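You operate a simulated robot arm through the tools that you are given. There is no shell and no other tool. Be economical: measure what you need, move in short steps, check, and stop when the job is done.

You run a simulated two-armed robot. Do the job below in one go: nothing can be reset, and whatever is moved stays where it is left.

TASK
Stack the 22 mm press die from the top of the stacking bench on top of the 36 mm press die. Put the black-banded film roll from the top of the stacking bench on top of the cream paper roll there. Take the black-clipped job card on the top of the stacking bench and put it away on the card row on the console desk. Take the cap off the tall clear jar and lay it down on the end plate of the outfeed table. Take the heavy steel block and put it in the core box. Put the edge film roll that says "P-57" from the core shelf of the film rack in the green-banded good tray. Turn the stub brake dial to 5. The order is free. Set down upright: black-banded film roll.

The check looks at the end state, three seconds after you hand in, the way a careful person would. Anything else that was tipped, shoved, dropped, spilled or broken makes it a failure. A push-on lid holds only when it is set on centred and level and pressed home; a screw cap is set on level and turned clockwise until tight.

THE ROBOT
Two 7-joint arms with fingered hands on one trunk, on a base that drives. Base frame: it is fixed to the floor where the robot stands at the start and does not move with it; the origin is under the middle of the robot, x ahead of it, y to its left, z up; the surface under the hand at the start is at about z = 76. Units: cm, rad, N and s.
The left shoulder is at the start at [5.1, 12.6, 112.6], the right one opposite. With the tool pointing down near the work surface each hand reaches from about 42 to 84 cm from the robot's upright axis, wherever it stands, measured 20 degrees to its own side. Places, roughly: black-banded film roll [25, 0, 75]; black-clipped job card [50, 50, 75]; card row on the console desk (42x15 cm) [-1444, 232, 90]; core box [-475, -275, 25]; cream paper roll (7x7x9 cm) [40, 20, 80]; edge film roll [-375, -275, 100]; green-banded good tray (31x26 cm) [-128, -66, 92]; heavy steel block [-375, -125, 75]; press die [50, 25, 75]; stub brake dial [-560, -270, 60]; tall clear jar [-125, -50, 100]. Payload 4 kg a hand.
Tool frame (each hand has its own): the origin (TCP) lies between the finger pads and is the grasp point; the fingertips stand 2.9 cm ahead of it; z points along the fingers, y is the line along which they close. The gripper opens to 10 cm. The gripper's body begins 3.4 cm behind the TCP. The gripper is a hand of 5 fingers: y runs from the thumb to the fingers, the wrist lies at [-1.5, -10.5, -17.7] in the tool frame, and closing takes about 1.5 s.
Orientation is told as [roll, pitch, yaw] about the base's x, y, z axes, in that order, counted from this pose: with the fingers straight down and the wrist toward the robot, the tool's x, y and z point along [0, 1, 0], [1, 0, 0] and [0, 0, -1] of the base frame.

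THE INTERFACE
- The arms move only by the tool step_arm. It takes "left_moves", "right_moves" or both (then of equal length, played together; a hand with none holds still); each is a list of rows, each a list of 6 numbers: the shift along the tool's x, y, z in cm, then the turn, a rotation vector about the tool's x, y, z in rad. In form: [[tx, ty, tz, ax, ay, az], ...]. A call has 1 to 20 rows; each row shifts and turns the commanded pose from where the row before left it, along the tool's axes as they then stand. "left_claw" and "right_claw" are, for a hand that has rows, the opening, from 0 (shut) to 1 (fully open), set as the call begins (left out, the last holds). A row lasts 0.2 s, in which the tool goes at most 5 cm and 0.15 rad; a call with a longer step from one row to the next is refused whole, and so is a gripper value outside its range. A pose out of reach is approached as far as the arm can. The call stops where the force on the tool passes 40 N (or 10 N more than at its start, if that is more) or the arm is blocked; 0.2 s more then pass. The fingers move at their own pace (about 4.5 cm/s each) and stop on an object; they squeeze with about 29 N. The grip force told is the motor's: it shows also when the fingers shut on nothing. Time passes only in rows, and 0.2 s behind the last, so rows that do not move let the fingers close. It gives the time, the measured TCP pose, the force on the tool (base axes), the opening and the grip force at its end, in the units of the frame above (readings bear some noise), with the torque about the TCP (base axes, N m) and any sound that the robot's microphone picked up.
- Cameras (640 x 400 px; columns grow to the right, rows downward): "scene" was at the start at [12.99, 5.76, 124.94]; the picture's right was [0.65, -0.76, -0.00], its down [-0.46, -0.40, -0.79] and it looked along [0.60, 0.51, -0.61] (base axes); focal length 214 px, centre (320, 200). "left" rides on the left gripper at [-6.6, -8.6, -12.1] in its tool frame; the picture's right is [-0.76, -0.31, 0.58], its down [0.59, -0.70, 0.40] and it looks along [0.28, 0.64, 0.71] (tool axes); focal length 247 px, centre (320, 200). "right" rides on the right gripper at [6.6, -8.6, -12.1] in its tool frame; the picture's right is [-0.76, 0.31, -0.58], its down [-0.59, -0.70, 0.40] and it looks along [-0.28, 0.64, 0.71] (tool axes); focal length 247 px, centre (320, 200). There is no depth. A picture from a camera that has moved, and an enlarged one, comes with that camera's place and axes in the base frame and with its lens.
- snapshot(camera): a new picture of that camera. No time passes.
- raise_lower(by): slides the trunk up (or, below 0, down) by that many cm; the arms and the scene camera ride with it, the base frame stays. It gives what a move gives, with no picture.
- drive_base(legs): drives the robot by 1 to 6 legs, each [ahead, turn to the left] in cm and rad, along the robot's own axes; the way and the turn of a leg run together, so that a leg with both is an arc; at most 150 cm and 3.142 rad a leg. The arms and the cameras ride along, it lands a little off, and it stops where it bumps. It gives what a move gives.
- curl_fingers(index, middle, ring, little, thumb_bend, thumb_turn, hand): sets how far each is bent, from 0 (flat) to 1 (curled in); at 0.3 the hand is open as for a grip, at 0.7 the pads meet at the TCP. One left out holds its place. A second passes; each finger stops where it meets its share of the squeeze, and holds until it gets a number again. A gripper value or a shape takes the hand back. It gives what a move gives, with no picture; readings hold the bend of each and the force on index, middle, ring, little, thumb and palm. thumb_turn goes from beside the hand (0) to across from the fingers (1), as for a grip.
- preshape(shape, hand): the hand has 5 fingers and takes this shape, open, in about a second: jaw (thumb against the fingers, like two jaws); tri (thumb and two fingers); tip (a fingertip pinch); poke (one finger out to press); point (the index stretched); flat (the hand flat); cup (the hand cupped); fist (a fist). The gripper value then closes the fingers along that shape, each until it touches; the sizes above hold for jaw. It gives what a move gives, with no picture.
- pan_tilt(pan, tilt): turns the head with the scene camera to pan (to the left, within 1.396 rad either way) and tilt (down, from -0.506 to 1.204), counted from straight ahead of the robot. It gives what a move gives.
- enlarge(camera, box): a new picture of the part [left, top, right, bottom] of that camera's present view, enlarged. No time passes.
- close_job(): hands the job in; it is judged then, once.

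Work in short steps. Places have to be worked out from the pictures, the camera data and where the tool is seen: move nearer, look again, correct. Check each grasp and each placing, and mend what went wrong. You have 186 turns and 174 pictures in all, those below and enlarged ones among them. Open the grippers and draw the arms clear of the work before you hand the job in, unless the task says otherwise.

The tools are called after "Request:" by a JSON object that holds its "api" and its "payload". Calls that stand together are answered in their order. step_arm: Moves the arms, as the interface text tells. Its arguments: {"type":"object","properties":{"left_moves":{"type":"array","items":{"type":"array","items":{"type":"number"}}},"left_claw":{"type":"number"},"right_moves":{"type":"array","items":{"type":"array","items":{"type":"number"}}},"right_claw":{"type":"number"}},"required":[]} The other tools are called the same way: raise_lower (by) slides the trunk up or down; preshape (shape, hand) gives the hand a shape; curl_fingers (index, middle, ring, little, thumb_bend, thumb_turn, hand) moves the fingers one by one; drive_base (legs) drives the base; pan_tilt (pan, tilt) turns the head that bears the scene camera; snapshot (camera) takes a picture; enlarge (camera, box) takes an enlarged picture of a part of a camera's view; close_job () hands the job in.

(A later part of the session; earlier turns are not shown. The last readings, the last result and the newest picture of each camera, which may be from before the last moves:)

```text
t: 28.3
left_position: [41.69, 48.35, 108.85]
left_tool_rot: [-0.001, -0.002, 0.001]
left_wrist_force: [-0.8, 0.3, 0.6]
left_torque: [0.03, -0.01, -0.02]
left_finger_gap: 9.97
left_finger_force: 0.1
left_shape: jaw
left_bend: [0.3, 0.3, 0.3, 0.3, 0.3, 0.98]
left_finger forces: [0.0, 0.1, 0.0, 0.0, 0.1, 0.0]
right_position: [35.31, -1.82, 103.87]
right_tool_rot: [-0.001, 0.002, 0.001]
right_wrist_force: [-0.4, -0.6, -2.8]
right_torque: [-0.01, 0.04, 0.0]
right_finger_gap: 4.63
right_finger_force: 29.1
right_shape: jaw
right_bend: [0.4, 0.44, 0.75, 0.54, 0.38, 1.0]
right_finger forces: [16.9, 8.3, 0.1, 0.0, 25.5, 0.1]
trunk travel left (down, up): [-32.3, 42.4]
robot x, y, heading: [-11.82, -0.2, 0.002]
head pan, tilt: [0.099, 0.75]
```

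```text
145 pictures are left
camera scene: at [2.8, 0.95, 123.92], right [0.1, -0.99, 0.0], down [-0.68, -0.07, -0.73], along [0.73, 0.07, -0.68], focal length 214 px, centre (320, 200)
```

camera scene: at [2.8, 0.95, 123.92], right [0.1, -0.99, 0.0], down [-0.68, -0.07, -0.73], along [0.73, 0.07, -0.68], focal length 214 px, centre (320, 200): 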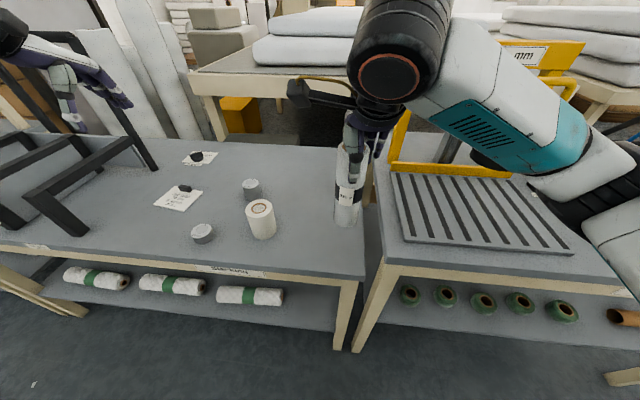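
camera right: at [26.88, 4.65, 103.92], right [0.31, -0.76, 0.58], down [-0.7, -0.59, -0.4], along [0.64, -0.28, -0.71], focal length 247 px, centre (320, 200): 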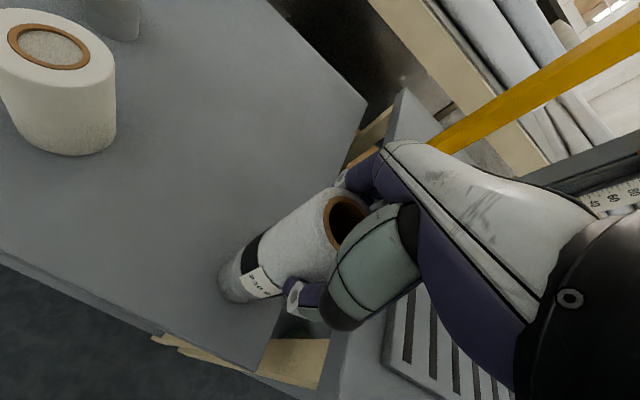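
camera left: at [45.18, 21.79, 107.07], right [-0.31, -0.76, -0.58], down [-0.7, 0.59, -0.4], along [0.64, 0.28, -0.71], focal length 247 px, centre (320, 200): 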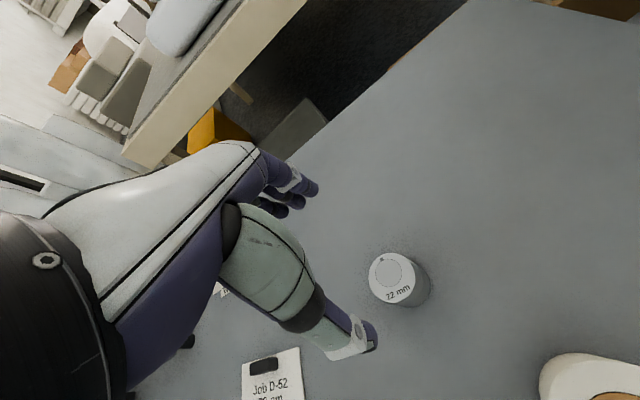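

The roll is held upright. I carry it over the cream roll at about [39.8, 20.2].

Request:
{"api": "step_arm", "payload": {"right_moves": [[2.5, 0.5, 0, 0, 0, 0], [3.5, 0.7, 0, 0, 0, 0], [3.5, 0.7, 0, 0, 0, 0], [3.5, 0.7, 0, 0, 0, 0], [3.5, 0.7, 0, 0, 0, 0], [3.5, 0.7, 0, 0, 0, 0], [2, 0.5, 0, 0, 0, 0], [0, 0, 0, 0, 0, 0]]}}

Request:
{"api": "snapshot", "payload": {"camera": "right"}}

Request:
{"api": "snapshot", "payload": {"camera": "scene"}}

Request:
{"api": "snapshot", "payload": {"camera": "left"}}

```text
t: 30.1
left_position: [41.61, 48.31, 108.8]
left_tool_rot: [-0.001, 0.001, 0.002]
left_wrist_force: [0.5, 0.1, -0.4]
left_torque: [0.06, -0.03, 0.01]
left_finger_gap: 9.99
left_finger_force: 0.0
left_shape: jaw
left_bend: [0.3, 0.3, 0.3, 0.3, 0.3, 0.98]
left_finger forces: [0.1, 0.0, 0.0, 0.1, 0.1, 0.0]
right_position: [39.86, 20.29, 103.99]
right_tool_rot: [-0.001, 0.0, 0.0]
right_wrist_force: [0.2, 0.2, -3.0]
right_torque: [0.03, 0.0, 0.02]
right_finger_gap: 4.62
right_finger_force: 29.3
right_shape: jaw
right_bend: [0.4, 0.44, 0.75, 0.54, 0.38, 1.0]
right_finger forces: [16.7, 8.4, 0.0, 0.1, 25.5, 0.0]
trunk travel left (down, up): [-32.3, 42.4]
robot x, y, heading: [-11.73, 0.12, 0.002]
head pan, tilt: [0.099, 0.75]
```

```text
144 pictures are left
camera right: at [31.29, 26.79, 115.98], right [0.31, -0.76, 0.58], down [-0.7, -0.59, -0.4], along [0.64, -0.28, -0.71], focal length 247 px, centre (320, 200)
```

right: 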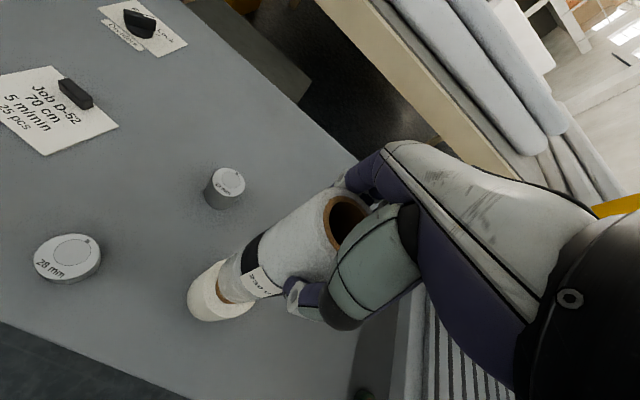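

```text
143 pictures are left
camera scene: at [2.79, 0.98, 123.93], right [0.1, -0.99, 0.0], down [-0.68, -0.07, -0.73], along [0.73, 0.07, -0.68], focal length 214 px, centre (320, 200)
```

scene: 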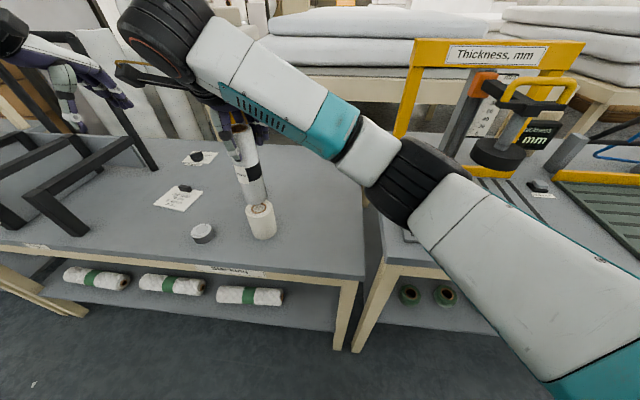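

```text
142 pictures are left
camera left: at [33.21, 41.71, 120.79], right [-0.31, -0.76, -0.58], down [-0.7, 0.59, -0.4], along [0.64, 0.28, -0.71], focal length 247 px, centre (320, 200)
```

left: 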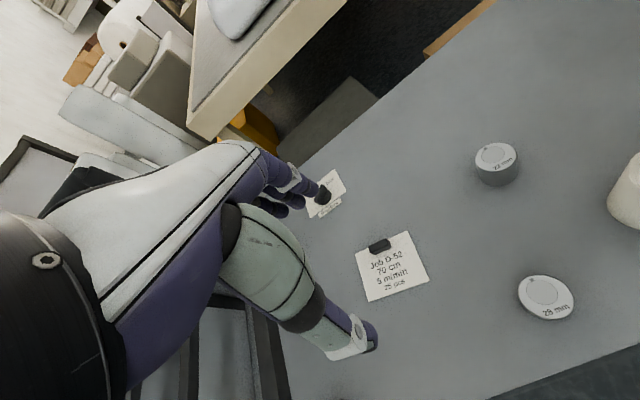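

I zoom on both views to check alignment before lowering.

Request:
{"api": "enlarge", "payload": {"camera": "scene", "box": [200, 120, 320, 250]}}

Request:
{"api": "enlarge", "payload": {"camera": "right", "box": [160, 180, 380, 340]}}

```text
3.08 times, centred on (260, 185) of scene
camera zoom: at [2.79, 0.98, 123.93], right [0.1, -0.99, 0.0], down [-0.68, -0.07, -0.73], along [0.73, 0.07, -0.68], focal length 660 px, centre (505, 246)
```

zoom: 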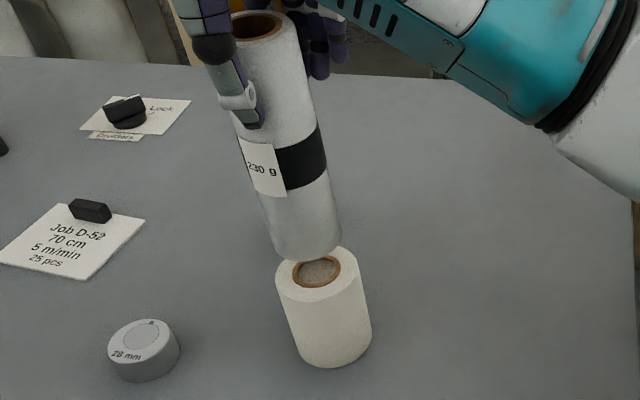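

```text
2.50 times, centred on (270, 260) of right
camera zoom: at [31.29, 26.79, 115.98], right [0.31, -0.76, 0.58], down [-0.7, -0.59, -0.4], along [0.64, -0.28, -0.71], focal length 617 px, centre (445, 50)
```

zoom: 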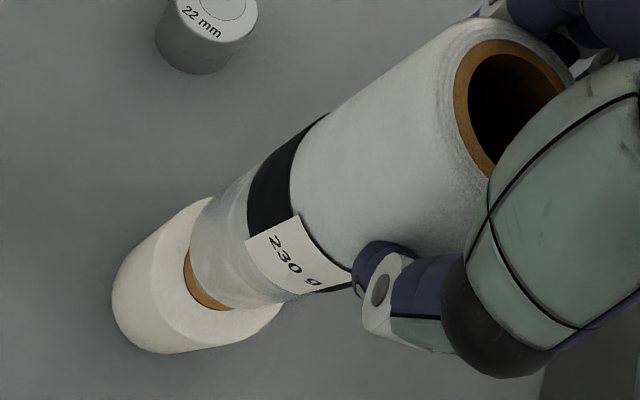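

The film roll bottom (about [40.3, 20.6]) is centred over the cream roll within a few mm. I lower gently toward contact.

Request:
{"api": "step_arm", "payload": {"right_moves": [[0, 0, 0.8, 0, 0, 0], [0, 0, 0.8, 0, 0, 0], [0, 0, 0.6, 0, 0, 0], [0, 0, 0.3, 0, 0, 0], [0, 0, 0, 0, 0, 0]]}}

Request:
{"api": "enlarge", "payload": {"camera": "scene", "box": [200, 120, 320, 250]}}

Request:
{"api": "enlarge", "payload": {"camera": "right", "box": [160, 180, 380, 340]}}

```text
t: 31.3
left_position: [41.72, 48.33, 108.73]
left_tool_rot: [-0.002, 0.0, 0.002]
left_wrist_force: [-0.7, -1.6, 0.0]
left_torque: [-0.01, 0.05, -0.02]
left_finger_gap: 9.97
left_finger_force: 0.0
left_shape: jaw
left_bend: [0.3, 0.3, 0.3, 0.3, 0.3, 0.98]
left_finger forces: [0.0, 0.0, 0.0, 0.0, 0.0, 0.1]
right_position: [39.83, 20.26, 101.32]
right_tool_rot: [0.0, 0.0, 0.0]
right_wrist_force: [-0.6, -0.6, -2.4]
right_torque: [-0.02, 0.04, 0.01]
right_finger_gap: 4.64
right_finger_force: 29.0
right_shape: jaw
right_bend: [0.4, 0.44, 0.75, 0.54, 0.38, 1.0]
right_finger forces: [16.8, 8.4, 0.0, 0.1, 25.4, 0.0]
trunk travel left (down, up): [-32.3, 42.4]
robot x, y, heading: [-11.79, -0.36, -0.009]
head pan, tilt: [0.099, 0.75]
```

```text
3.08 times, centred on (260, 185) of scene
camera zoom: at [2.79, 0.99, 123.93], right [0.1, -0.99, 0.0], down [-0.68, -0.07, -0.73], along [0.73, 0.07, -0.68], focal length 660 px, centre (505, 246)
```

zoom: 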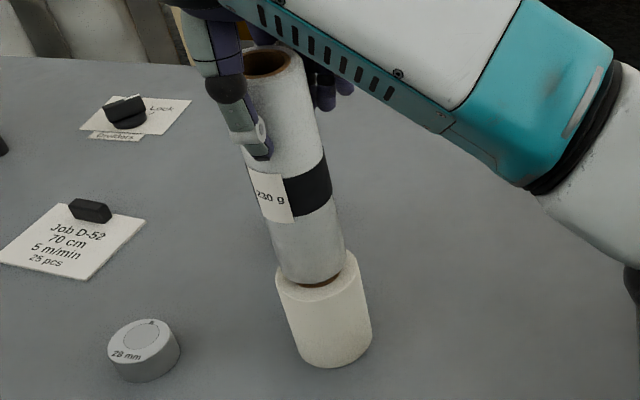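

```text
2.50 times, centred on (270, 260) of right
camera zoom: at [31.21, 26.8, 113.57], right [0.31, -0.76, 0.58], down [-0.7, -0.59, -0.4], along [0.64, -0.28, -0.71], focal length 617 px, centre (445, 50)
```

zoom: 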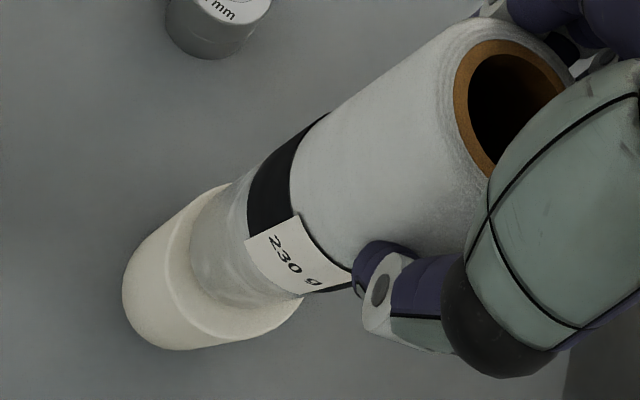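

About half a cm is left. I shift 2 mm toward -y and lower the rest.

Request:
{"api": "step_arm", "payload": {"right_moves": [[-0.2, 0, 0.2, 0, 0, 0], [0, 0, 0.2, 0, 0, 0], [0, 0, 0.15, 0, 0, 0], [0, 0, 0, 0, 0, 0]]}}

Request:
{"api": "enlarge", "payload": {"camera": "scene", "box": [200, 120, 320, 250]}}

```text
t: 32.3
left_position: [41.69, 48.39, 108.65]
left_tool_rot: [-0.001, 0.002, 0.003]
left_wrist_force: [-0.5, -0.1, 0.5]
left_torque: [0.03, 0.01, -0.02]
left_finger_gap: 10.01
left_finger_force: 0.1
left_shape: jaw
left_bend: [0.3, 0.3, 0.3, 0.3, 0.3, 0.98]
left_finger forces: [0.0, 0.0, 0.0, 0.0, 0.0, 0.0]
right_position: [39.77, 20.25, 100.81]
right_tool_rot: [0.001, 0.001, 0.002]
right_wrist_force: [0.3, -0.5, -2.1]
right_torque: [0.03, 0.02, 0.01]
right_finger_gap: 4.65
right_finger_force: 29.5
right_shape: jaw
right_bend: [0.4, 0.44, 0.75, 0.54, 0.38, 1.0]
right_finger forces: [16.8, 8.4, 0.1, 0.1, 25.4, 0.0]
trunk travel left (down, up): [-32.3, 42.4]
robot x, y, heading: [-11.94, 0.04, 0.005]
head pan, tilt: [0.099, 0.75]
```

```text
3.08 times, centred on (260, 185) of scene
camera zoom: at [2.79, 0.99, 123.93], right [0.1, -0.99, 0.0], down [-0.68, -0.07, -0.73], along [0.73, 0.07, -0.68], focal length 660 px, centre (505, 246)
```

zoom: 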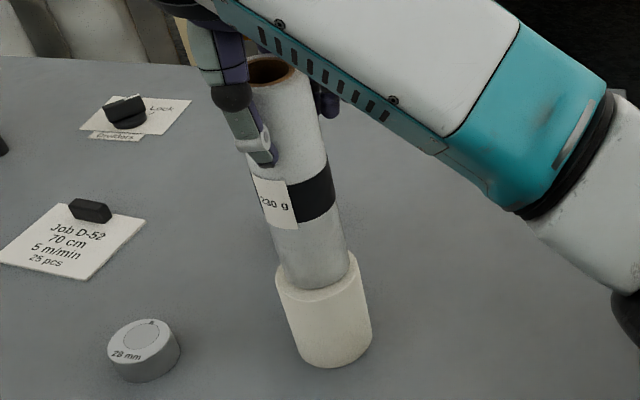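

Still not carrying. I continue in tiny steps.

Request:
{"api": "step_arm", "payload": {"right_moves": [[0, 0, 0.15, 0, 0, 0], [0, 0, 0.15, 0, 0, 0], [0, 0, 0, 0, 0, 0]]}}

```text
t: 33.1
left_position: [41.74, 48.27, 108.8]
left_tool_rot: [0.0, -0.001, 0.0]
left_wrist_force: [0.1, -0.1, 0.1]
left_torque: [0.01, -0.02, 0.01]
left_finger_gap: 9.97
left_finger_force: 0.1
left_shape: jaw
left_bend: [0.3, 0.3, 0.3, 0.3, 0.3, 0.98]
left_finger forces: [0.0, 0.0, 0.0, 0.0, 0.0, 0.0]
right_position: [39.74, 20.11, 100.77]
right_tool_rot: [0.001, -0.003, 0.002]
right_wrist_force: [1.1, 0.3, 8.7]
right_torque: [-0.01, 0.0, 0.01]
right_finger_gap: 4.64
right_finger_force: 28.5
right_shape: jaw
right_bend: [0.4, 0.44, 0.75, 0.54, 0.38, 1.0]
right_finger forces: [18.6, 9.1, 0.0, 0.0, 26.3, 0.0]
trunk travel left (down, up): [-32.3, 42.4]
robot x, y, heading: [-11.74, -0.14, -0.0]
head pan, tilt: [0.099, 0.75]
```

Contact. I ease off slightly and open the hand slowly.

Request:
{"api": "step_arm", "payload": {"right_moves": [[0, 0, -0.1, 0, 0, 0], [0, 0, 0, 0, 0, 0]], "right_claw": 0.6}}

Request:
{"api": "step_arm", "payload": {"right_moves": [[0, 0, 0, 0, 0, 0], [0, 0, 0, 0, 0, 0], [0, 0, 0, 0, 0, 0], [0, 0, 0, 0, 0, 0], [0, 0, 0, 0, 0, 0], [0, 0, 0, 0, 0, 0]], "right_claw": 1}}

Request:
{"api": "snapshot", "payload": {"camera": "right"}}

```text
t: 33.7
left_position: [41.76, 48.33, 108.8]
left_tool_rot: [-0.001, -0.002, 0.001]
left_wrist_force: [0.5, 0.9, -0.3]
left_torque: [0.02, 0.0, 0.0]
left_finger_gap: 10.02
left_finger_force: 0.0
left_shape: jaw
left_bend: [0.3, 0.3, 0.3, 0.3, 0.3, 0.98]
left_finger forces: [0.0, 0.0, 0.1, 0.0, 0.0, 0.0]
right_position: [39.78, 20.04, 100.55]
right_tool_rot: [-0.002, 0.0, 0.002]
right_wrist_force: [1.2, 0.3, 0.5]
right_torque: [0.0, 0.05, -0.02]
right_finger_gap: 6.01
right_finger_force: 0.1
right_shape: jaw
right_bend: [0.39, 0.39, 0.73, 0.45, 0.31, 1.0]
right_finger forces: [0.3, 0.0, 0.1, 0.0, 0.0, 0.1]
trunk travel left (down, up): [-32.3, 42.4]
robot x, y, heading: [-12.31, 0.16, -0.001]
head pan, tilt: [0.099, 0.75]
```

```text
t: 35.1
left_position: [41.78, 48.48, 108.7]
left_tool_rot: [-0.003, -0.001, 0.002]
left_wrist_force: [0.6, -0.9, 0.0]
left_torque: [0.0, -0.01, 0.01]
left_finger_gap: 9.99
left_finger_force: 0.0
left_shape: jaw
left_bend: [0.3, 0.3, 0.3, 0.3, 0.3, 0.98]
left_finger forces: [0.1, 0.0, 0.0, 0.1, 0.0, 0.0]
right_position: [39.78, 20.06, 100.66]
right_tool_rot: [-0.001, 0.0, 0.001]
right_wrist_force: [0.1, -0.3, -0.1]
right_torque: [0.0, -0.05, -0.03]
right_finger_gap: 10.0
right_finger_force: 0.0
right_shape: jaw
right_bend: [0.3, 0.3, 0.3, 0.3, 0.3, 0.98]
right_finger forces: [0.1, 0.1, 0.0, 0.1, 0.1, 0.0]
trunk travel left (down, up): [-32.3, 42.4]
robot x, y, heading: [-12.12, 0.07, 0.001]
head pan, tilt: [0.099, 0.75]
```

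```text
136 pictures are left
camera right: at [31.19, 26.55, 112.8], right [0.31, -0.76, 0.58], down [-0.7, -0.59, -0.4], along [0.64, -0.28, -0.71], focal length 247 px, centre (320, 200)
```

right: 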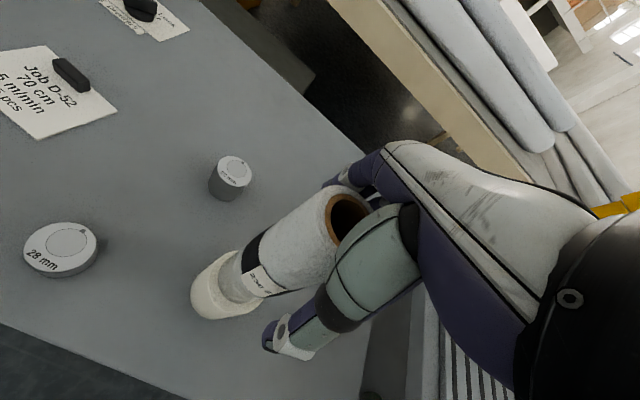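

It stands. I lift the right hand straight up and move it off to the right.

Request:
{"api": "step_arm", "payload": {"right_moves": [[0, 0, -2, 0, 0, 0], [0, 0, -4, 0, 0, 0], [0, 0, -4, 0, 0, 0], [0, 0, -4, 0, 0, 0], [0, 0, -3, 0, 0, 0], [-4, 0, 0, 0, 0, 0], [-4, 0, 0, 0, 0, 0], [-4, 0, 0, 0, 0, 0], [-4, 0, 0, 0, 0, 0], [-4, 0, 0, 0, 0, 0], [-4, 0, 0, 0, 0, 0], [-4, 0, 0, 0, 0, 0], [-4, 0, 0, 0, 0, 0], [0, 0, 0, 0, 0, 0]]}}

Request:
{"api": "snapshot", "payload": {"camera": "scene"}}

```text
t: 38.1
left_position: [41.58, 48.31, 108.81]
left_tool_rot: [-0.001, 0.0, 0.002]
left_wrist_force: [-1.2, 0.1, -0.7]
left_torque: [-0.05, 0.0, 0.01]
left_finger_gap: 9.97
left_finger_force: 0.0
left_shape: jaw
left_bend: [0.3, 0.3, 0.3, 0.3, 0.3, 0.98]
left_finger forces: [0.1, 0.0, 0.0, 0.1, 0.0, 0.0]
right_position: [40.01, -11.74, 117.69]
right_tool_rot: [0.0, -0.001, 0.003]
right_wrist_force: [0.2, 0.0, 0.5]
right_torque: [0.02, -0.01, 0.0]
right_finger_gap: 9.99
right_finger_force: 0.1
right_shape: jaw
right_bend: [0.3, 0.3, 0.3, 0.3, 0.3, 0.98]
right_finger forces: [0.0, 0.1, 0.0, 0.1, 0.0, 0.0]
trunk travel left (down, up): [-32.3, 42.4]
robot x, y, heading: [-11.74, -0.06, 0.0]
head pan, tilt: [0.099, 0.75]
```

```text
135 pictures are left
camera scene: at [2.78, 1.02, 123.93], right [0.1, -0.99, 0.0], down [-0.68, -0.07, -0.73], along [0.73, 0.07, -0.68], focal length 214 px, centre (320, 200)
```

scene: 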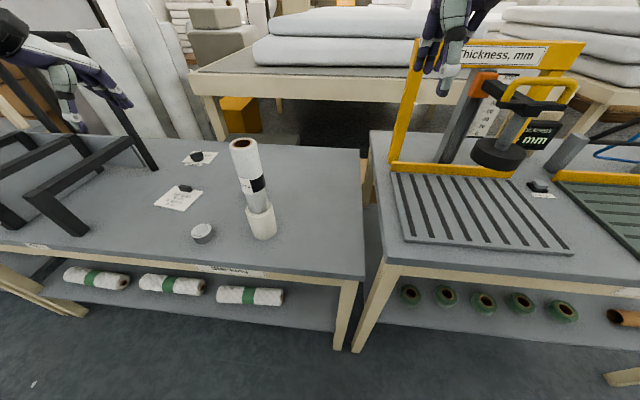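

The film roll stands on the cream roll. I'll do the card last, and now look around toward the other stations.

Request:
{"api": "pan_tilt", "payload": {"pan": -1.39, "tilt": 0.35}}

Request:
{"api": "snapshot", "payload": {"camera": "scene"}}

Request:
{"api": "pan_tilt", "payload": {"pan": 1.39, "tilt": 0.35}}

Request:
{"api": "snapshot", "payload": {"camera": "scene"}}

```text
t: 39.7
left_position: [41.72, 48.39, 108.75]
left_tool_rot: [0.001, 0.001, 0.001]
left_wrist_force: [-0.4, -0.2, 0.3]
left_torque: [0.01, -0.02, -0.02]
left_finger_gap: 9.97
left_finger_force: 0.1
left_shape: jaw
left_bend: [0.3, 0.3, 0.3, 0.3, 0.3, 0.98]
left_finger forces: [0.1, 0.0, 0.0, 0.0, 0.1, 0.1]
right_position: [40.03, -11.85, 117.46]
right_tool_rot: [0.0, 0.0, 0.002]
right_wrist_force: [0.5, -0.3, -0.5]
right_torque: [-0.04, -0.03, -0.01]
right_finger_gap: 9.96
right_finger_force: 0.1
right_shape: jaw
right_bend: [0.3, 0.3, 0.3, 0.3, 0.3, 0.98]
right_finger forces: [0.0, 0.0, 0.0, 0.0, 0.0, 0.0]
trunk travel left (down, up): [-32.3, 42.4]
robot x, y, heading: [-11.69, 0.52, 0.005]
head pan, tilt: [-1.389, 0.351]
```

```text
134 pictures are left
camera scene: at [-3.77, -9.02, 127.49], right [-0.98, -0.18, 0.0], down [-0.06, 0.34, -0.94], along [0.17, -0.92, -0.34], focal length 214 px, centre (320, 200)
```

scene: 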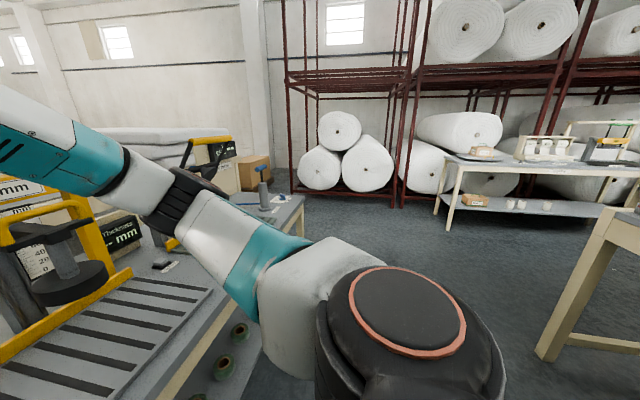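

```text
t: 42.1
left_position: [41.79, 48.41, 108.85]
left_tool_rot: [-0.001, -0.001, 0.001]
left_wrist_force: [-0.6, 0.3, 0.4]
left_torque: [-0.04, -0.04, 0.03]
left_finger_gap: 9.97
left_finger_force: 0.0
left_shape: jaw
left_bend: [0.3, 0.3, 0.3, 0.3, 0.3, 0.98]
left_finger forces: [0.0, 0.1, 0.0, 0.0, 0.0, 0.0]
right_position: [39.96, -11.83, 117.63]
right_tool_rot: [0.001, 0.001, 0.001]
right_wrist_force: [0.8, 0.3, 0.0]
right_torque: [-0.02, 0.06, -0.02]
right_finger_gap: 10.0
right_finger_force: 0.0
right_shape: jaw
right_bend: [0.3, 0.3, 0.3, 0.3, 0.3, 0.98]
right_finger forces: [0.0, 0.1, 0.0, 0.1, 0.0, 0.0]
trunk travel left (down, up): [-32.3, 42.4]
robot x, y, heading: [-11.88, 0.02, 0.002]
head pan, tilt: [1.389, 0.351]
```

```text
133 pictures are left
camera scene: at [-3.8, 9.29, 127.49], right [0.98, -0.18, 0.0], down [-0.06, -0.34, -0.94], along [0.17, 0.92, -0.34], focal length 214 px, centre (320, 200)
```

scene: 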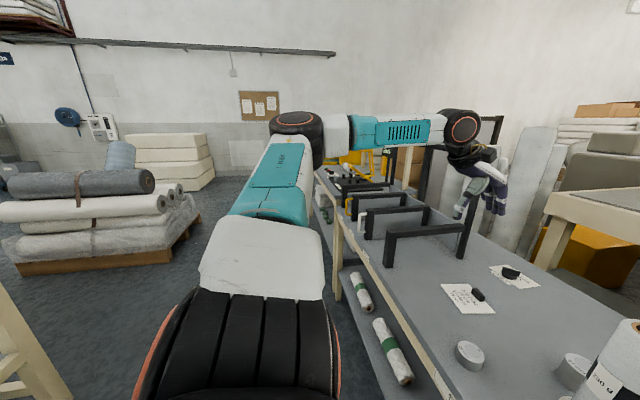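

Behind me is another table. I raise the trunk, tuck the hands in, then turn right to face the rear.

Request:
{"api": "raise_lower", "payload": {"by": 30}}

Request:
{"api": "step_arm", "payload": {"left_moves": [[-4, -2, 0, 0, 0, 0], [-4, -2, 0, 0, 0, 0], [-4, -2, 0, 0, 0, 0], [-4, -2, 0, 0, 0, 0], [-4, -2, 0, 0, 0, 0], [-4, -2, 0, 0, 0, 0], [0, 0, 0, 0, 0, 0]], "right_moves": [[-1, -2, 0, 0, 0, 0], [-1, -2, 0, 0, 0, 0], [-1, -2, 0, 0, 0, 0], [-1, -2, 0, 0, 0, 0], [-1, -2, 0, 0, 0, 0], [-1, -2, 0, 0, 0, 0], [0, 0, 0, 0, 0, 0]]}}

Request:
{"api": "drive_base", "payload": {"legs": [[0, -1.3]]}}

Request:
{"api": "pan_tilt", "payload": {"pan": -0.9, "tilt": 0.6}}

Request:
{"api": "snapshot", "payload": {"camera": "scene"}}

```text
t: 45.1
left_position: [41.73, 48.39, 138.87]
left_tool_rot: [-0.001, 0.002, 0.002]
left_wrist_force: [0.1, 0.3, 0.2]
left_torque: [0.02, -0.03, 0.0]
left_finger_gap: 9.94
left_finger_force: 0.0
left_shape: jaw
left_bend: [0.3, 0.3, 0.3, 0.3, 0.3, 0.98]
left_finger forces: [0.1, 0.0, 0.1, 0.0, 0.0, 0.0]
right_position: [39.78, -11.98, 147.66]
right_tool_rot: [0.001, -0.001, 0.002]
right_wrist_force: [0.3, 0.6, -0.2]
right_torque: [0.01, 0.01, -0.02]
right_finger_gap: 9.98
right_finger_force: 0.1
right_shape: jaw
right_bend: [0.3, 0.3, 0.3, 0.3, 0.3, 0.98]
right_finger forces: [0.1, 0.0, 0.1, 0.0, 0.0, 0.1]
trunk travel left (down, up): [-62.3, 12.4]
robot x, y, heading: [-11.87, 0.55, -0.001]
head pan, tilt: [1.389, 0.351]
```

```text
t: 46.7
left_position: [29.63, 24.66, 139.06]
left_tool_rot: [-0.004, 0.002, 0.002]
left_wrist_force: [-0.1, 1.0, -0.7]
left_torque: [-0.04, 0.01, -0.01]
left_finger_gap: 10.0
left_finger_force: 0.0
left_shape: jaw
left_bend: [0.3, 0.3, 0.3, 0.3, 0.3, 0.98]
left_finger forces: [0.0, 0.0, 0.0, 0.0, 0.0, 0.0]
right_position: [27.83, -17.67, 147.83]
right_tool_rot: [-0.003, 0.002, 0.003]
right_wrist_force: [0.1, 0.5, -0.2]
right_torque: [0.0, 0.03, 0.02]
right_finger_gap: 9.99
right_finger_force: 0.0
right_shape: jaw
right_bend: [0.3, 0.3, 0.3, 0.3, 0.3, 0.98]
right_finger forces: [0.1, 0.1, 0.1, 0.0, 0.1, 0.0]
trunk travel left (down, up): [-62.3, 12.4]
robot x, y, heading: [-11.97, 0.11, 0.003]
head pan, tilt: [1.389, 0.351]
```

```text
t: 50.4
left_position: [22.73, -33.36, 139.19]
left_tool_rot: [0.0, 0.0, -1.298]
left_wrist_force: [-0.1, 0.3, 0.7]
left_torque: [0.01, 0.02, -0.01]
left_finger_gap: 9.95
left_finger_force: 0.1
left_shape: jaw
left_bend: [0.3, 0.3, 0.3, 0.3, 0.3, 0.98]
left_finger forces: [0.0, 0.1, 0.1, 0.0, 0.0, 0.0]
right_position: [-18.41, -43.0, 147.74]
right_tool_rot: [0.001, 0.0, -1.296]
right_wrist_force: [-0.1, -0.6, 0.1]
right_torque: [-0.01, 0.0, -0.02]
right_finger_gap: 9.99
right_finger_force: 0.0
right_shape: jaw
right_bend: [0.3, 0.3, 0.3, 0.3, 0.3, 0.98]
right_finger forces: [0.1, 0.0, 0.1, 0.0, 0.1, 0.0]
trunk travel left (down, up): [-62.3, 12.4]
robot x, y, heading: [-12.01, -0.16, -1.295]
head pan, tilt: [1.389, 0.351]
```

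```text
t: 52.6
left_position: [22.83, -33.34, 139.14]
left_tool_rot: [-0.001, 0.001, -1.297]
left_wrist_force: [0.4, -0.4, -0.7]
left_torque: [0.01, -0.01, -0.02]
left_finger_gap: 10.0
left_finger_force: 0.0
left_shape: jaw
left_bend: [0.3, 0.3, 0.3, 0.3, 0.3, 0.98]
left_finger forces: [0.0, 0.0, 0.0, 0.0, 0.0, 0.1]
right_position: [-18.45, -43.04, 147.78]
right_tool_rot: [0.0, 0.0, -1.296]
right_wrist_force: [-0.5, -0.2, 0.3]
right_torque: [-0.02, 0.0, 0.03]
right_finger_gap: 9.97
right_finger_force: 0.0
right_shape: jaw
right_bend: [0.3, 0.3, 0.3, 0.3, 0.3, 0.98]
right_finger forces: [0.0, 0.0, 0.0, 0.0, 0.0, 0.1]
trunk travel left (down, up): [-62.3, 12.4]
robot x, y, heading: [-11.83, 0.11, -1.296]
head pan, tilt: [-0.901, 0.6]
```

```text
132 pictures are left
camera scene: at [-16.26, -9.71, 155.52], right [-0.81, 0.59, 0.0], down [0.33, 0.46, -0.82], along [-0.48, -0.67, -0.57], focal length 214 px, centre (320, 200)
```

scene: 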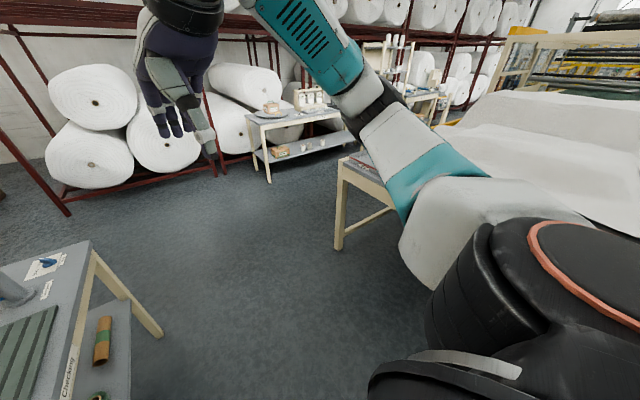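

I turn further right to see the table with the jar.

Request:
{"api": "drive_base", "payload": {"legs": [[0, -1.2]]}}

Request:
{"api": "pan_tilt", "payload": {"pan": 0.0, "tilt": 0.5}}

Request:
{"api": "snapshot", "payload": {"camera": "scene"}}

```text
t: 56.1
left_position: [-31.4, -43.95, 139.15]
left_tool_rot: [-0.002, -0.001, -2.518]
left_wrist_force: [-0.6, 0.5, -0.3]
left_torque: [0.0, -0.03, 0.03]
left_finger_gap: 10.0
left_finger_force: 0.2
left_shape: jaw
left_bend: [0.3, 0.3, 0.3, 0.3, 0.3, 0.98]
left_finger forces: [0.0, 0.1, 0.1, 0.0, 0.0, 0.1]
right_position: [-54.7, -8.59, 147.81]
right_tool_rot: [-0.001, 0.002, -2.517]
right_wrist_force: [-0.2, 0.1, -0.8]
right_torque: [-0.01, 0.01, 0.01]
right_finger_gap: 9.99
right_finger_force: 0.1
right_shape: jaw
right_bend: [0.3, 0.3, 0.3, 0.3, 0.3, 0.98]
right_finger forces: [0.0, 0.0, 0.1, 0.1, 0.0, 0.0]
trunk travel left (down, up): [-62.3, 12.4]
robot x, y, heading: [-11.81, 0.09, -2.522]
head pan, tilt: [-0.901, 0.6]
```

```text
t: 57.3
left_position: [-31.34, -43.96, 139.14]
left_tool_rot: [-0.002, -0.001, -2.518]
left_wrist_force: [0.9, -0.1, -0.1]
left_torque: [0.0, 0.0, 0.02]
left_finger_gap: 9.95
left_finger_force: 0.0
left_shape: jaw
left_bend: [0.3, 0.3, 0.3, 0.3, 0.3, 0.98]
left_finger forces: [0.0, 0.0, 0.0, 0.1, 0.0, 0.0]
right_position: [-54.61, -8.65, 147.71]
right_tool_rot: [-0.001, 0.0, -2.519]
right_wrist_force: [0.3, -0.2, 0.9]
right_torque: [-0.02, 0.04, 0.01]
right_finger_gap: 9.97
right_finger_force: 0.2
right_shape: jaw
right_bend: [0.3, 0.3, 0.3, 0.3, 0.3, 0.98]
right_finger forces: [0.0, 0.0, 0.1, 0.0, 0.0, 0.0]
trunk travel left (down, up): [-62.3, 12.4]
robot x, y, heading: [-11.69, -0.1, -2.518]
head pan, tilt: [0.0, 0.499]
```

```text
131 pictures are left
camera scene: at [-21.46, -6.82, 156.43], right [-0.58, 0.81, 0.0], down [0.39, 0.28, -0.88], along [-0.71, -0.51, -0.48], focal length 214 px, centre (320, 200)
```

scene: 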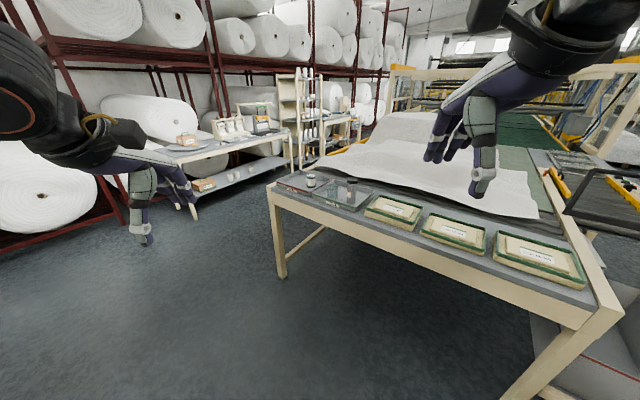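

The outfeed table is here, with trays, jars and a plate. I zoom in.

Request:
{"api": "enlarge", "payload": {"camera": "scene", "box": [260, 150, 440, 260]}}

Request:
{"api": "enlarge", "payload": {"camera": "scene", "box": [400, 180, 620, 300]}}

Request:
{"api": "enlarge", "payload": {"camera": "scene", "box": [140, 60, 400, 210]}}

```text
3.56 times, centred on (350, 205) of scene
camera zoom: at [-21.46, -6.82, 156.43], right [-0.58, 0.81, 0.0], down [0.39, 0.28, -0.88], along [-0.71, -0.51, -0.48], focal length 763 px, centre (213, 182)
```

zoom: 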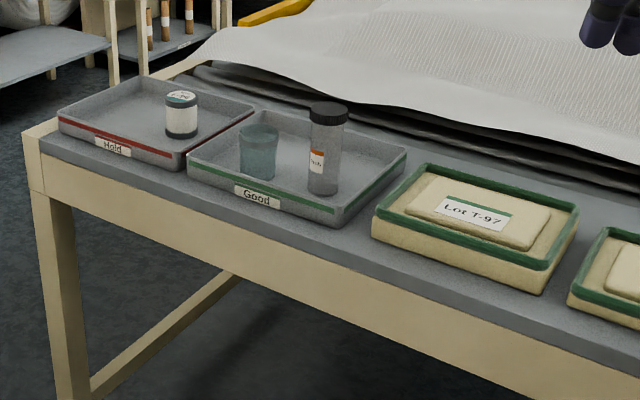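

```text
2.91 times, centred on (510, 240) of scene
camera zoom: at [-21.46, -6.82, 156.43], right [-0.58, 0.81, 0.0], down [0.39, 0.28, -0.88], along [-0.71, -0.51, -0.48], focal length 624 px, centre (-233, 84)
```

zoom: 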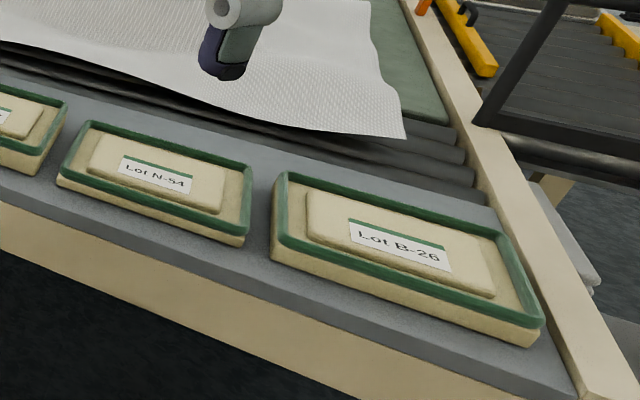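

```text
2.46 times, centred on (270, 135) of scene
camera zoom: at [-21.46, -6.82, 156.43], right [-0.58, 0.81, 0.0], down [0.39, 0.28, -0.88], along [-0.71, -0.51, -0.48], focal length 528 px, centre (443, 360)
```

zoom: 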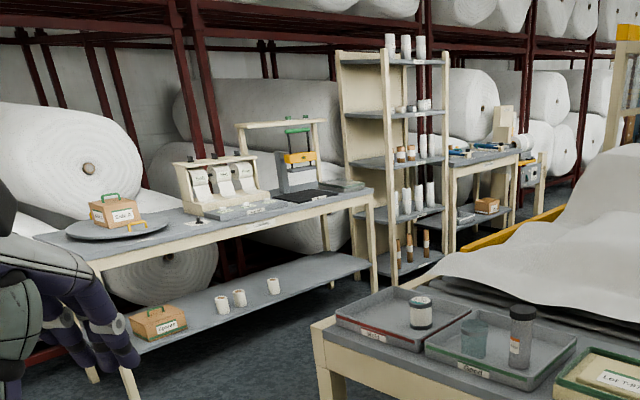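

The tall jar stands in the "Good" tray at about [-125, -58], 15 cm tall. I drive to face it from about [-70, -58].

Request:
{"api": "drive_base", "payload": {"legs": [[0, 0.162], [82, 0], [0, -0.785]]}}

Request:
{"api": "pan_tilt", "payload": {"pan": 0.0, "tilt": 0.85}}

Request:
{"api": "snapshot", "payload": {"camera": "scene"}}

```text
t: 64.4
left_position: [-111.94, -82.35, 139.1]
left_tool_rot: [-0.003, 0.0, -3.14]
left_wrist_force: [-0.2, -0.5, 0.1]
left_torque: [0.01, -0.01, 0.03]
left_finger_gap: 9.99
left_finger_force: 0.1
left_shape: jaw
left_bend: [0.3, 0.3, 0.3, 0.3, 0.3, 0.98]
left_finger forces: [0.0, 0.1, 0.1, 0.0, 0.1, 0.1]
right_position: [-110.26, -40.01, 147.74]
right_tool_rot: [-0.001, -0.001, -3.139]
right_wrist_force: [0.3, 0.4, 0.2]
right_torque: [0.02, -0.02, -0.01]
right_finger_gap: 9.97
right_finger_force: 0.1
right_shape: jaw
right_bend: [0.3, 0.3, 0.3, 0.3, 0.3, 0.98]
right_finger forces: [0.1, 0.1, 0.0, 0.0, 0.0, 0.1]
trunk travel left (down, up): [-62.3, 12.4]
robot x, y, heading: [-70.67, -57.95, 3.138]
head pan, tilt: [0.0, 0.499]
```

```text
t: 65.3
left_position: [-112.02, -82.57, 139.11]
left_tool_rot: [-0.001, 0.001, -3.14]
left_wrist_force: [0.4, 0.0, -0.6]
left_torque: [0.01, 0.01, 0.01]
left_finger_gap: 9.98
left_finger_force: 0.1
left_shape: jaw
left_bend: [0.3, 0.3, 0.3, 0.3, 0.3, 0.98]
left_finger forces: [0.0, 0.1, 0.0, 0.1, 0.1, 0.1]
right_position: [-110.24, -40.06, 147.76]
right_tool_rot: [0.0, 0.001, -3.14]
right_wrist_force: [0.0, 0.7, -0.3]
right_torque: [0.02, 0.01, -0.01]
right_finger_gap: 9.95
right_finger_force: 0.0
right_shape: jaw
right_bend: [0.3, 0.3, 0.3, 0.3, 0.3, 0.98]
right_finger forces: [0.0, 0.0, 0.1, 0.0, 0.1, 0.0]
trunk travel left (down, up): [-62.3, 12.4]
robot x, y, heading: [-70.81, -57.45, 3.139]
head pan, tilt: [0.0, 0.85]
```

```text
127 pictures are left
camera scene: at [-81.09, -57.89, 153.44], right [0.0, 1.0, 0.0], down [0.75, 0.0, -0.66], along [-0.66, 0.0, -0.75], focal length 214 px, centre (320, 200)
```

scene: 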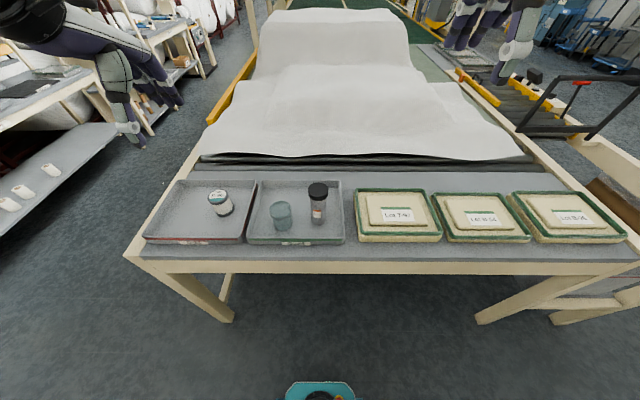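

The jar is at about [-125.5, -58.7], with the top near z 108. I lower the trunk a bit and turn the right hand so the fingers point forward, closing sideways, to hold the jar body.

Request:
{"api": "raise_lower", "payload": {"by": -20}}

Request:
{"api": "step_arm", "payload": {"right_moves": [[0, -1, 0, 0.0863, 0.0863, 0.0863], [0, 0, 0, 0.0863, 0.0863, 0.0863], [0, 0, 0, 0.0863, 0.0863, 0.0863], [0, 0, 0, 0.0863, 0.0863, 0.0863], [0, 0, 0, 0.0863, 0.0863, 0.0863], [0, 0, 0, 0.0863, 0.0863, 0.0863], [0, 0, 0, 0.0863, 0.0863, 0.0863], [0, 0, 0, 0.0863, 0.0863, 0.0863], [0, 0, 0, 0.0863, 0.0863, 0.0863], [0, 0, 0, 0.0863, 0.0863, 0.0863], [0, 0, 0, 0.0863, 0.0863, 0.0863], [0, 0, 0, 0.0863, 0.0863, 0.0863], [0, 0, 0, 0.0863, 0.0863, 0.0863], [0, 0, 0, 0.0863, 0.0863, 0.0863], [0, 0, 0, 0, 0, 0]]}}

Request:
{"api": "snapshot", "payload": {"camera": "scene"}}

```text
t: 67.4
left_position: [-112.04, -82.34, 119.14]
left_tool_rot: [-0.002, 0.0, -3.141]
left_wrist_force: [0.0, 0.3, 0.1]
left_torque: [-0.02, -0.02, 0.0]
left_finger_gap: 9.98
left_finger_force: 0.0
left_shape: jaw
left_bend: [0.3, 0.3, 0.3, 0.3, 0.3, 0.98]
left_finger forces: [0.0, 0.0, 0.0, 0.1, 0.1, 0.1]
right_position: [-110.35, -40.0, 127.88]
right_tool_rot: [0.001, 0.0, -3.143]
right_wrist_force: [0.0, -0.1, 0.9]
right_torque: [-0.01, 0.01, 0.02]
right_finger_gap: 9.99
right_finger_force: 0.0
right_shape: jaw
right_bend: [0.3, 0.3, 0.3, 0.3, 0.3, 0.98]
right_finger forces: [0.1, 0.0, 0.1, 0.1, 0.0, 0.0]
trunk travel left (down, up): [-42.3, 32.4]
robot x, y, heading: [-70.46, -57.9, 3.137]
head pan, tilt: [0.0, 0.85]
```

```text
t: 70.6
left_position: [-112.06, -82.39, 119.2]
left_tool_rot: [-0.002, 0.0, -3.141]
left_wrist_force: [0.7, 0.5, 0.2]
left_torque: [0.03, -0.02, -0.03]
left_finger_gap: 10.0
left_finger_force: 0.1
left_shape: jaw
left_bend: [0.3, 0.3, 0.3, 0.3, 0.3, 0.98]
left_finger forces: [0.1, 0.0, 0.1, 0.0, 0.1, 0.1]
right_position: [-109.28, -40.05, 127.85]
right_tool_rot: [0.154, 1.569, 1.727]
right_wrist_force: [-1.0, 0.3, 0.4]
right_torque: [-0.02, 0.01, 0.01]
right_finger_gap: 10.01
right_finger_force: 0.1
right_shape: jaw
right_bend: [0.3, 0.3, 0.3, 0.3, 0.3, 0.98]
right_finger forces: [0.0, 0.0, 0.1, 0.0, 0.0, 0.1]
trunk travel left (down, up): [-42.3, 32.4]
robot x, y, heading: [-70.42, -57.81, 3.141]
head pan, tilt: [0.0, 0.85]
```

```text
126 pictures are left
camera scene: at [-82.68, -57.9, 133.3], right [0.0, 1.0, 0.0], down [0.75, 0.0, -0.66], along [-0.66, 0.0, -0.75], focal length 214 px, centre (320, 200)
```

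scene: 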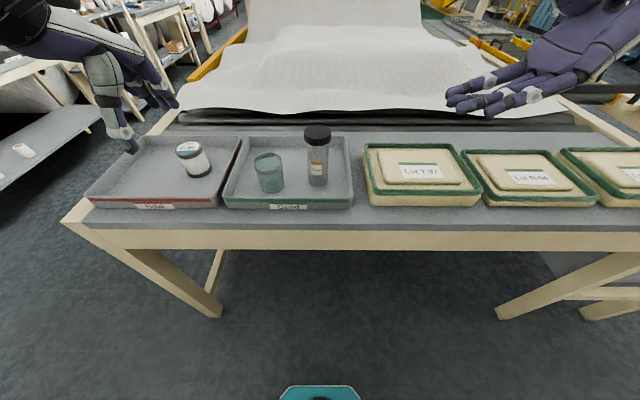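

My turn sign gave fingers pointing left instead of forward. One more equal turn gives fingers forward with sideways closing, then I pitch them 20° down.

Request:
{"api": "step_arm", "payload": {"right_moves": [[0, 0, 0, 0.0863, 0.0863, 0.0863], [0, 0, 0, 0.0863, 0.0863, 0.0863], [0, 0, 0, 0.0863, 0.0863, 0.0863], [0, 0, 0, 0.0863, 0.0863, 0.0863], [0, 0, 0, 0.0863, 0.0863, 0.0863], [0, 0, 0, 0.0863, 0.0863, 0.0863], [0, 0, 0, 0.0863, 0.0863, 0.0863], [0, 0, 0, 0.0863, 0.0863, 0.0863], [0, 0, 0, 0.0863, 0.0863, 0.0863], [0, 0, 0, 0.0863, 0.0863, 0.0863], [0, 0, 0, 0.0863, 0.0863, 0.0863], [0, 0, 0, 0.0863, 0.0863, 0.0863], [0, 0, 0, 0.0863, 0.0863, 0.0863], [0, 0, 0, 0.0863, 0.0863, 0.0863], [0, 0, 0, 0, 0.117, 0], [0, 0, 0, 0, 0.117, 0], [0, 0, 0, 0, 0.117, 0], [0, 0, 0, 0, 0, 0]]}}

Request:
{"api": "snapshot", "payload": {"camera": "scene"}}

```text
t: 74.4
left_position: [-112.07, -82.45, 119.15]
left_tool_rot: [-0.002, 0.001, -3.141]
left_wrist_force: [-0.5, -0.8, -0.1]
left_torque: [-0.01, 0.02, -0.02]
left_finger_gap: 9.96
left_finger_force: 0.2
left_shape: jaw
left_bend: [0.3, 0.3, 0.3, 0.3, 0.3, 0.98]
left_finger forces: [0.0, 0.0, 0.1, 0.0, 0.0, 0.0]
right_position: [-114.54, -41.44, 120.83]
right_tool_rot: [-1.808, 0.259, -1.441]
right_wrist_force: [-0.1, -0.8, 0.0]
right_torque: [-0.02, 0.0, 0.02]
right_finger_gap: 9.99
right_finger_force: 0.1
right_shape: jaw
right_bend: [0.3, 0.3, 0.3, 0.3, 0.3, 0.98]
right_finger forces: [0.0, 0.0, 0.0, 0.0, 0.0, 0.0]
right hand out of reach, approached as far as the arm can: row 10, 11, 12, 13, 14, 15, 16, 17
trunk travel left (down, up): [-42.3, 32.4]
robot x, y, heading: [-71.08, -57.93, 3.139]
head pan, tilt: [0.0, 0.85]
```

```text
125 pictures are left
camera scene: at [-82.66, -57.89, 133.3], right [0.0, 1.0, 0.0], down [0.75, 0.0, -0.66], along [-0.66, 0.0, -0.75], focal length 214 px, centre (320, 200)
```

scene: 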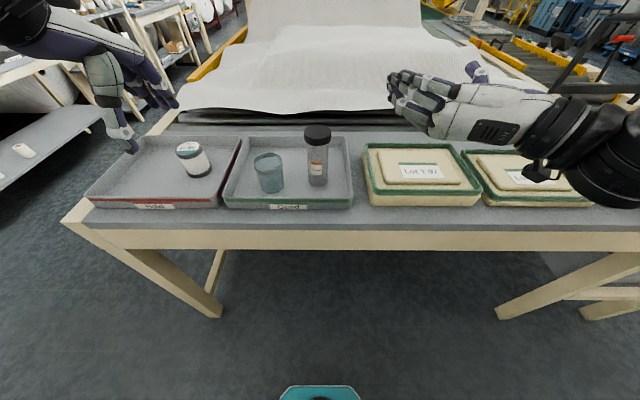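

The arm hit a limit just short of the pitch-down. I move in front of the jar (still high) and try the pitch again there.

Request:
{"api": "step_arm", "payload": {"right_moves": [[0.94, 3.3, -0.15, 0, 0, 0], [0.94, 3.3, -0.15, 0, 0, 0], [0.94, 3.3, -0.15, 0, 0, 0], [0.94, 3.3, -0.15, 0, 0, 0], [0.94, 3.3, -0.15, 0, 0, 0], [0, 0, 0, 0, 0.117, 0], [0, 0, 0, 0, 0.117, 0], [0, 0, 0, 0, 0.117, 0], [0, 0, 0, 0, 0.117, 0], [0, 0, 0, 0, 0.117, 0], [0, 0, 0, 0, 0, 0]]}}

Request:
{"api": "snapshot", "payload": {"camera": "scene"}}

```text
t: 76.8
left_position: [-112.0, -82.34, 119.17]
left_tool_rot: [-0.001, -0.001, -3.139]
left_wrist_force: [-0.2, 0.3, -0.3]
left_torque: [0.03, -0.01, 0.01]
left_finger_gap: 9.97
left_finger_force: 0.0
left_shape: jaw
left_bend: [0.3, 0.3, 0.3, 0.3, 0.3, 0.98]
left_finger forces: [0.1, 0.0, 0.1, 0.0, 0.0, 0.0]
right_position: [-114.99, -55.73, 111.7]
right_tool_rot: [-1.638, 0.26, -1.439]
right_wrist_force: [0.3, 0.3, -0.2]
right_torque: [0.02, 0.02, 0.02]
right_finger_gap: 9.97
right_finger_force: 0.1
right_shape: jaw
right_bend: [0.3, 0.3, 0.3, 0.3, 0.3, 0.98]
right_finger forces: [0.0, 0.0, 0.0, 0.1, 0.1, 0.0]
right hand out of reach, approached as far as the arm can: row 1, 2, 3, 7, 8, 9, 10
trunk travel left (down, up): [-42.3, 32.4]
robot x, y, heading: [-70.33, -57.96, 3.14]
head pan, tilt: [0.0, 0.85]
```

```text
124 pictures are left
camera scene: at [-82.66, -57.9, 133.3], right [0.0, 1.0, 0.0], down [0.75, 0.0, -0.66], along [-0.66, 0.0, -0.75], focal length 214 px, centre (320, 200)
```

scene: 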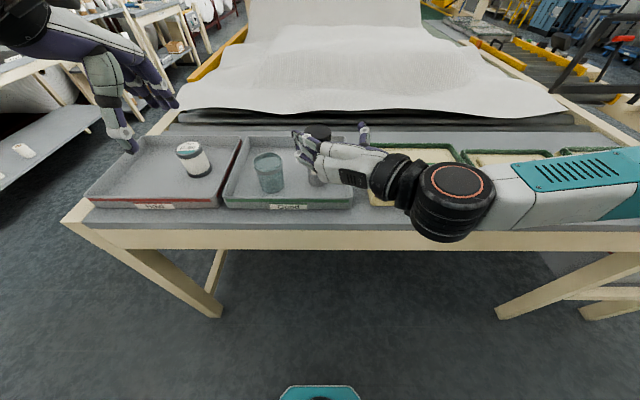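

Now the fingers are nearly level pointing at the jar and the forearm is in front of the table. I shift slightly left and lower the trunk to bring the hand to jar mid-height.

Request:
{"api": "step_arm", "payload": {"right_moves": [[-0.34, 1.34, 0.2, 0, 0, 0], [0, 0, 0, 0, 0, 0]]}}

Request:
{"api": "raise_lower", "payload": {"by": -11}}

Request:
{"api": "snapshot", "payload": {"camera": "scene"}}

Request:
{"api": "snapshot", "payload": {"camera": "right"}}

```text
t: 77.4
left_position: [-111.97, -82.33, 119.19]
left_tool_rot: [-0.001, -0.001, -3.142]
left_wrist_force: [-0.1, 0.5, 0.5]
left_torque: [0.0, 0.03, -0.01]
left_finger_gap: 9.97
left_finger_force: 0.0
left_shape: jaw
left_bend: [0.3, 0.3, 0.3, 0.3, 0.3, 0.98]
left_finger forces: [0.0, 0.0, 0.0, 0.0, 0.0, 0.1]
right_position: [-114.75, -57.01, 111.66]
right_tool_rot: [-1.642, 0.258, -1.442]
right_wrist_force: [0.6, 0.6, -0.8]
right_torque: [0.0, -0.01, 0.01]
right_finger_gap: 9.98
right_finger_force: 0.1
right_shape: jaw
right_bend: [0.3, 0.3, 0.3, 0.3, 0.3, 0.98]
right_finger forces: [0.0, 0.0, 0.0, 0.0, 0.1, 0.0]
trunk travel left (down, up): [-42.3, 32.4]
robot x, y, heading: [-70.75, -57.59, 3.149]
head pan, tilt: [0.0, 0.85]
```

```text
t: 78.8
left_position: [-111.94, -82.3, 108.27]
left_tool_rot: [-0.002, -0.002, -3.141]
left_wrist_force: [-1.0, 0.4, 0.6]
left_torque: [0.01, 0.03, 0.01]
left_finger_gap: 9.97
left_finger_force: 0.0
left_shape: jaw
left_bend: [0.3, 0.3, 0.3, 0.3, 0.3, 0.98]
left_finger forces: [0.0, 0.0, 0.0, 0.0, 0.1, 0.1]
right_position: [-115.72, -57.1, 98.18]
right_tool_rot: [-1.583, 0.247, -1.424]
right_wrist_force: [4.0, -0.7, 15.3]
right_torque: [-0.74, 0.0, 0.2]
right_finger_gap: 9.89
right_finger_force: 0.0
right_shape: jaw
right_bend: [0.32, 0.3, 0.3, 0.3, 0.3, 0.98]
right_finger forces: [19.5, 0.0, 0.1, 0.0, 0.0, 0.1]
trunk travel left (down, up): [-31.3, 43.4]
robot x, y, heading: [-70.45, -57.75, 3.144]
head pan, tilt: [0.0, 0.85]
```

```text
123 pictures are left
camera scene: at [-84.83, -57.87, 122.16], right [0.0, 1.0, 0.0], down [0.75, 0.0, -0.66], along [-0.66, 0.0, -0.75], focal length 214 px, centre (320, 200)
```

scene: 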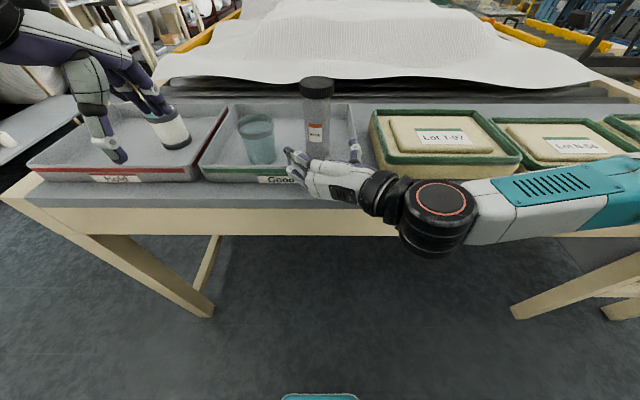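

```text
122 pictures are left
camera right: at [-105.34, -45.68, 93.78], right [0.65, -0.39, 0.65], down [-0.47, 0.47, 0.75], along [-0.6, -0.79, 0.13], focal length 247 px, centre (320, 200)
```

right: 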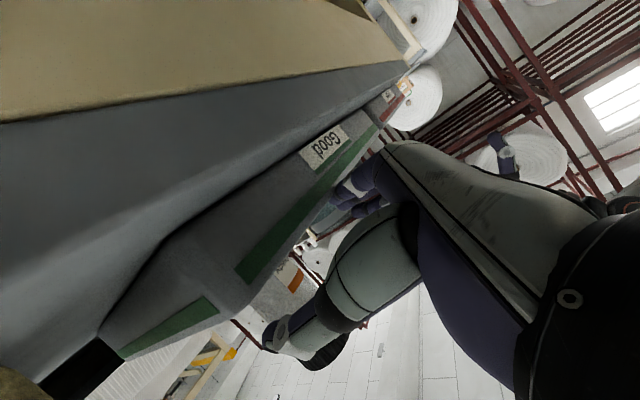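

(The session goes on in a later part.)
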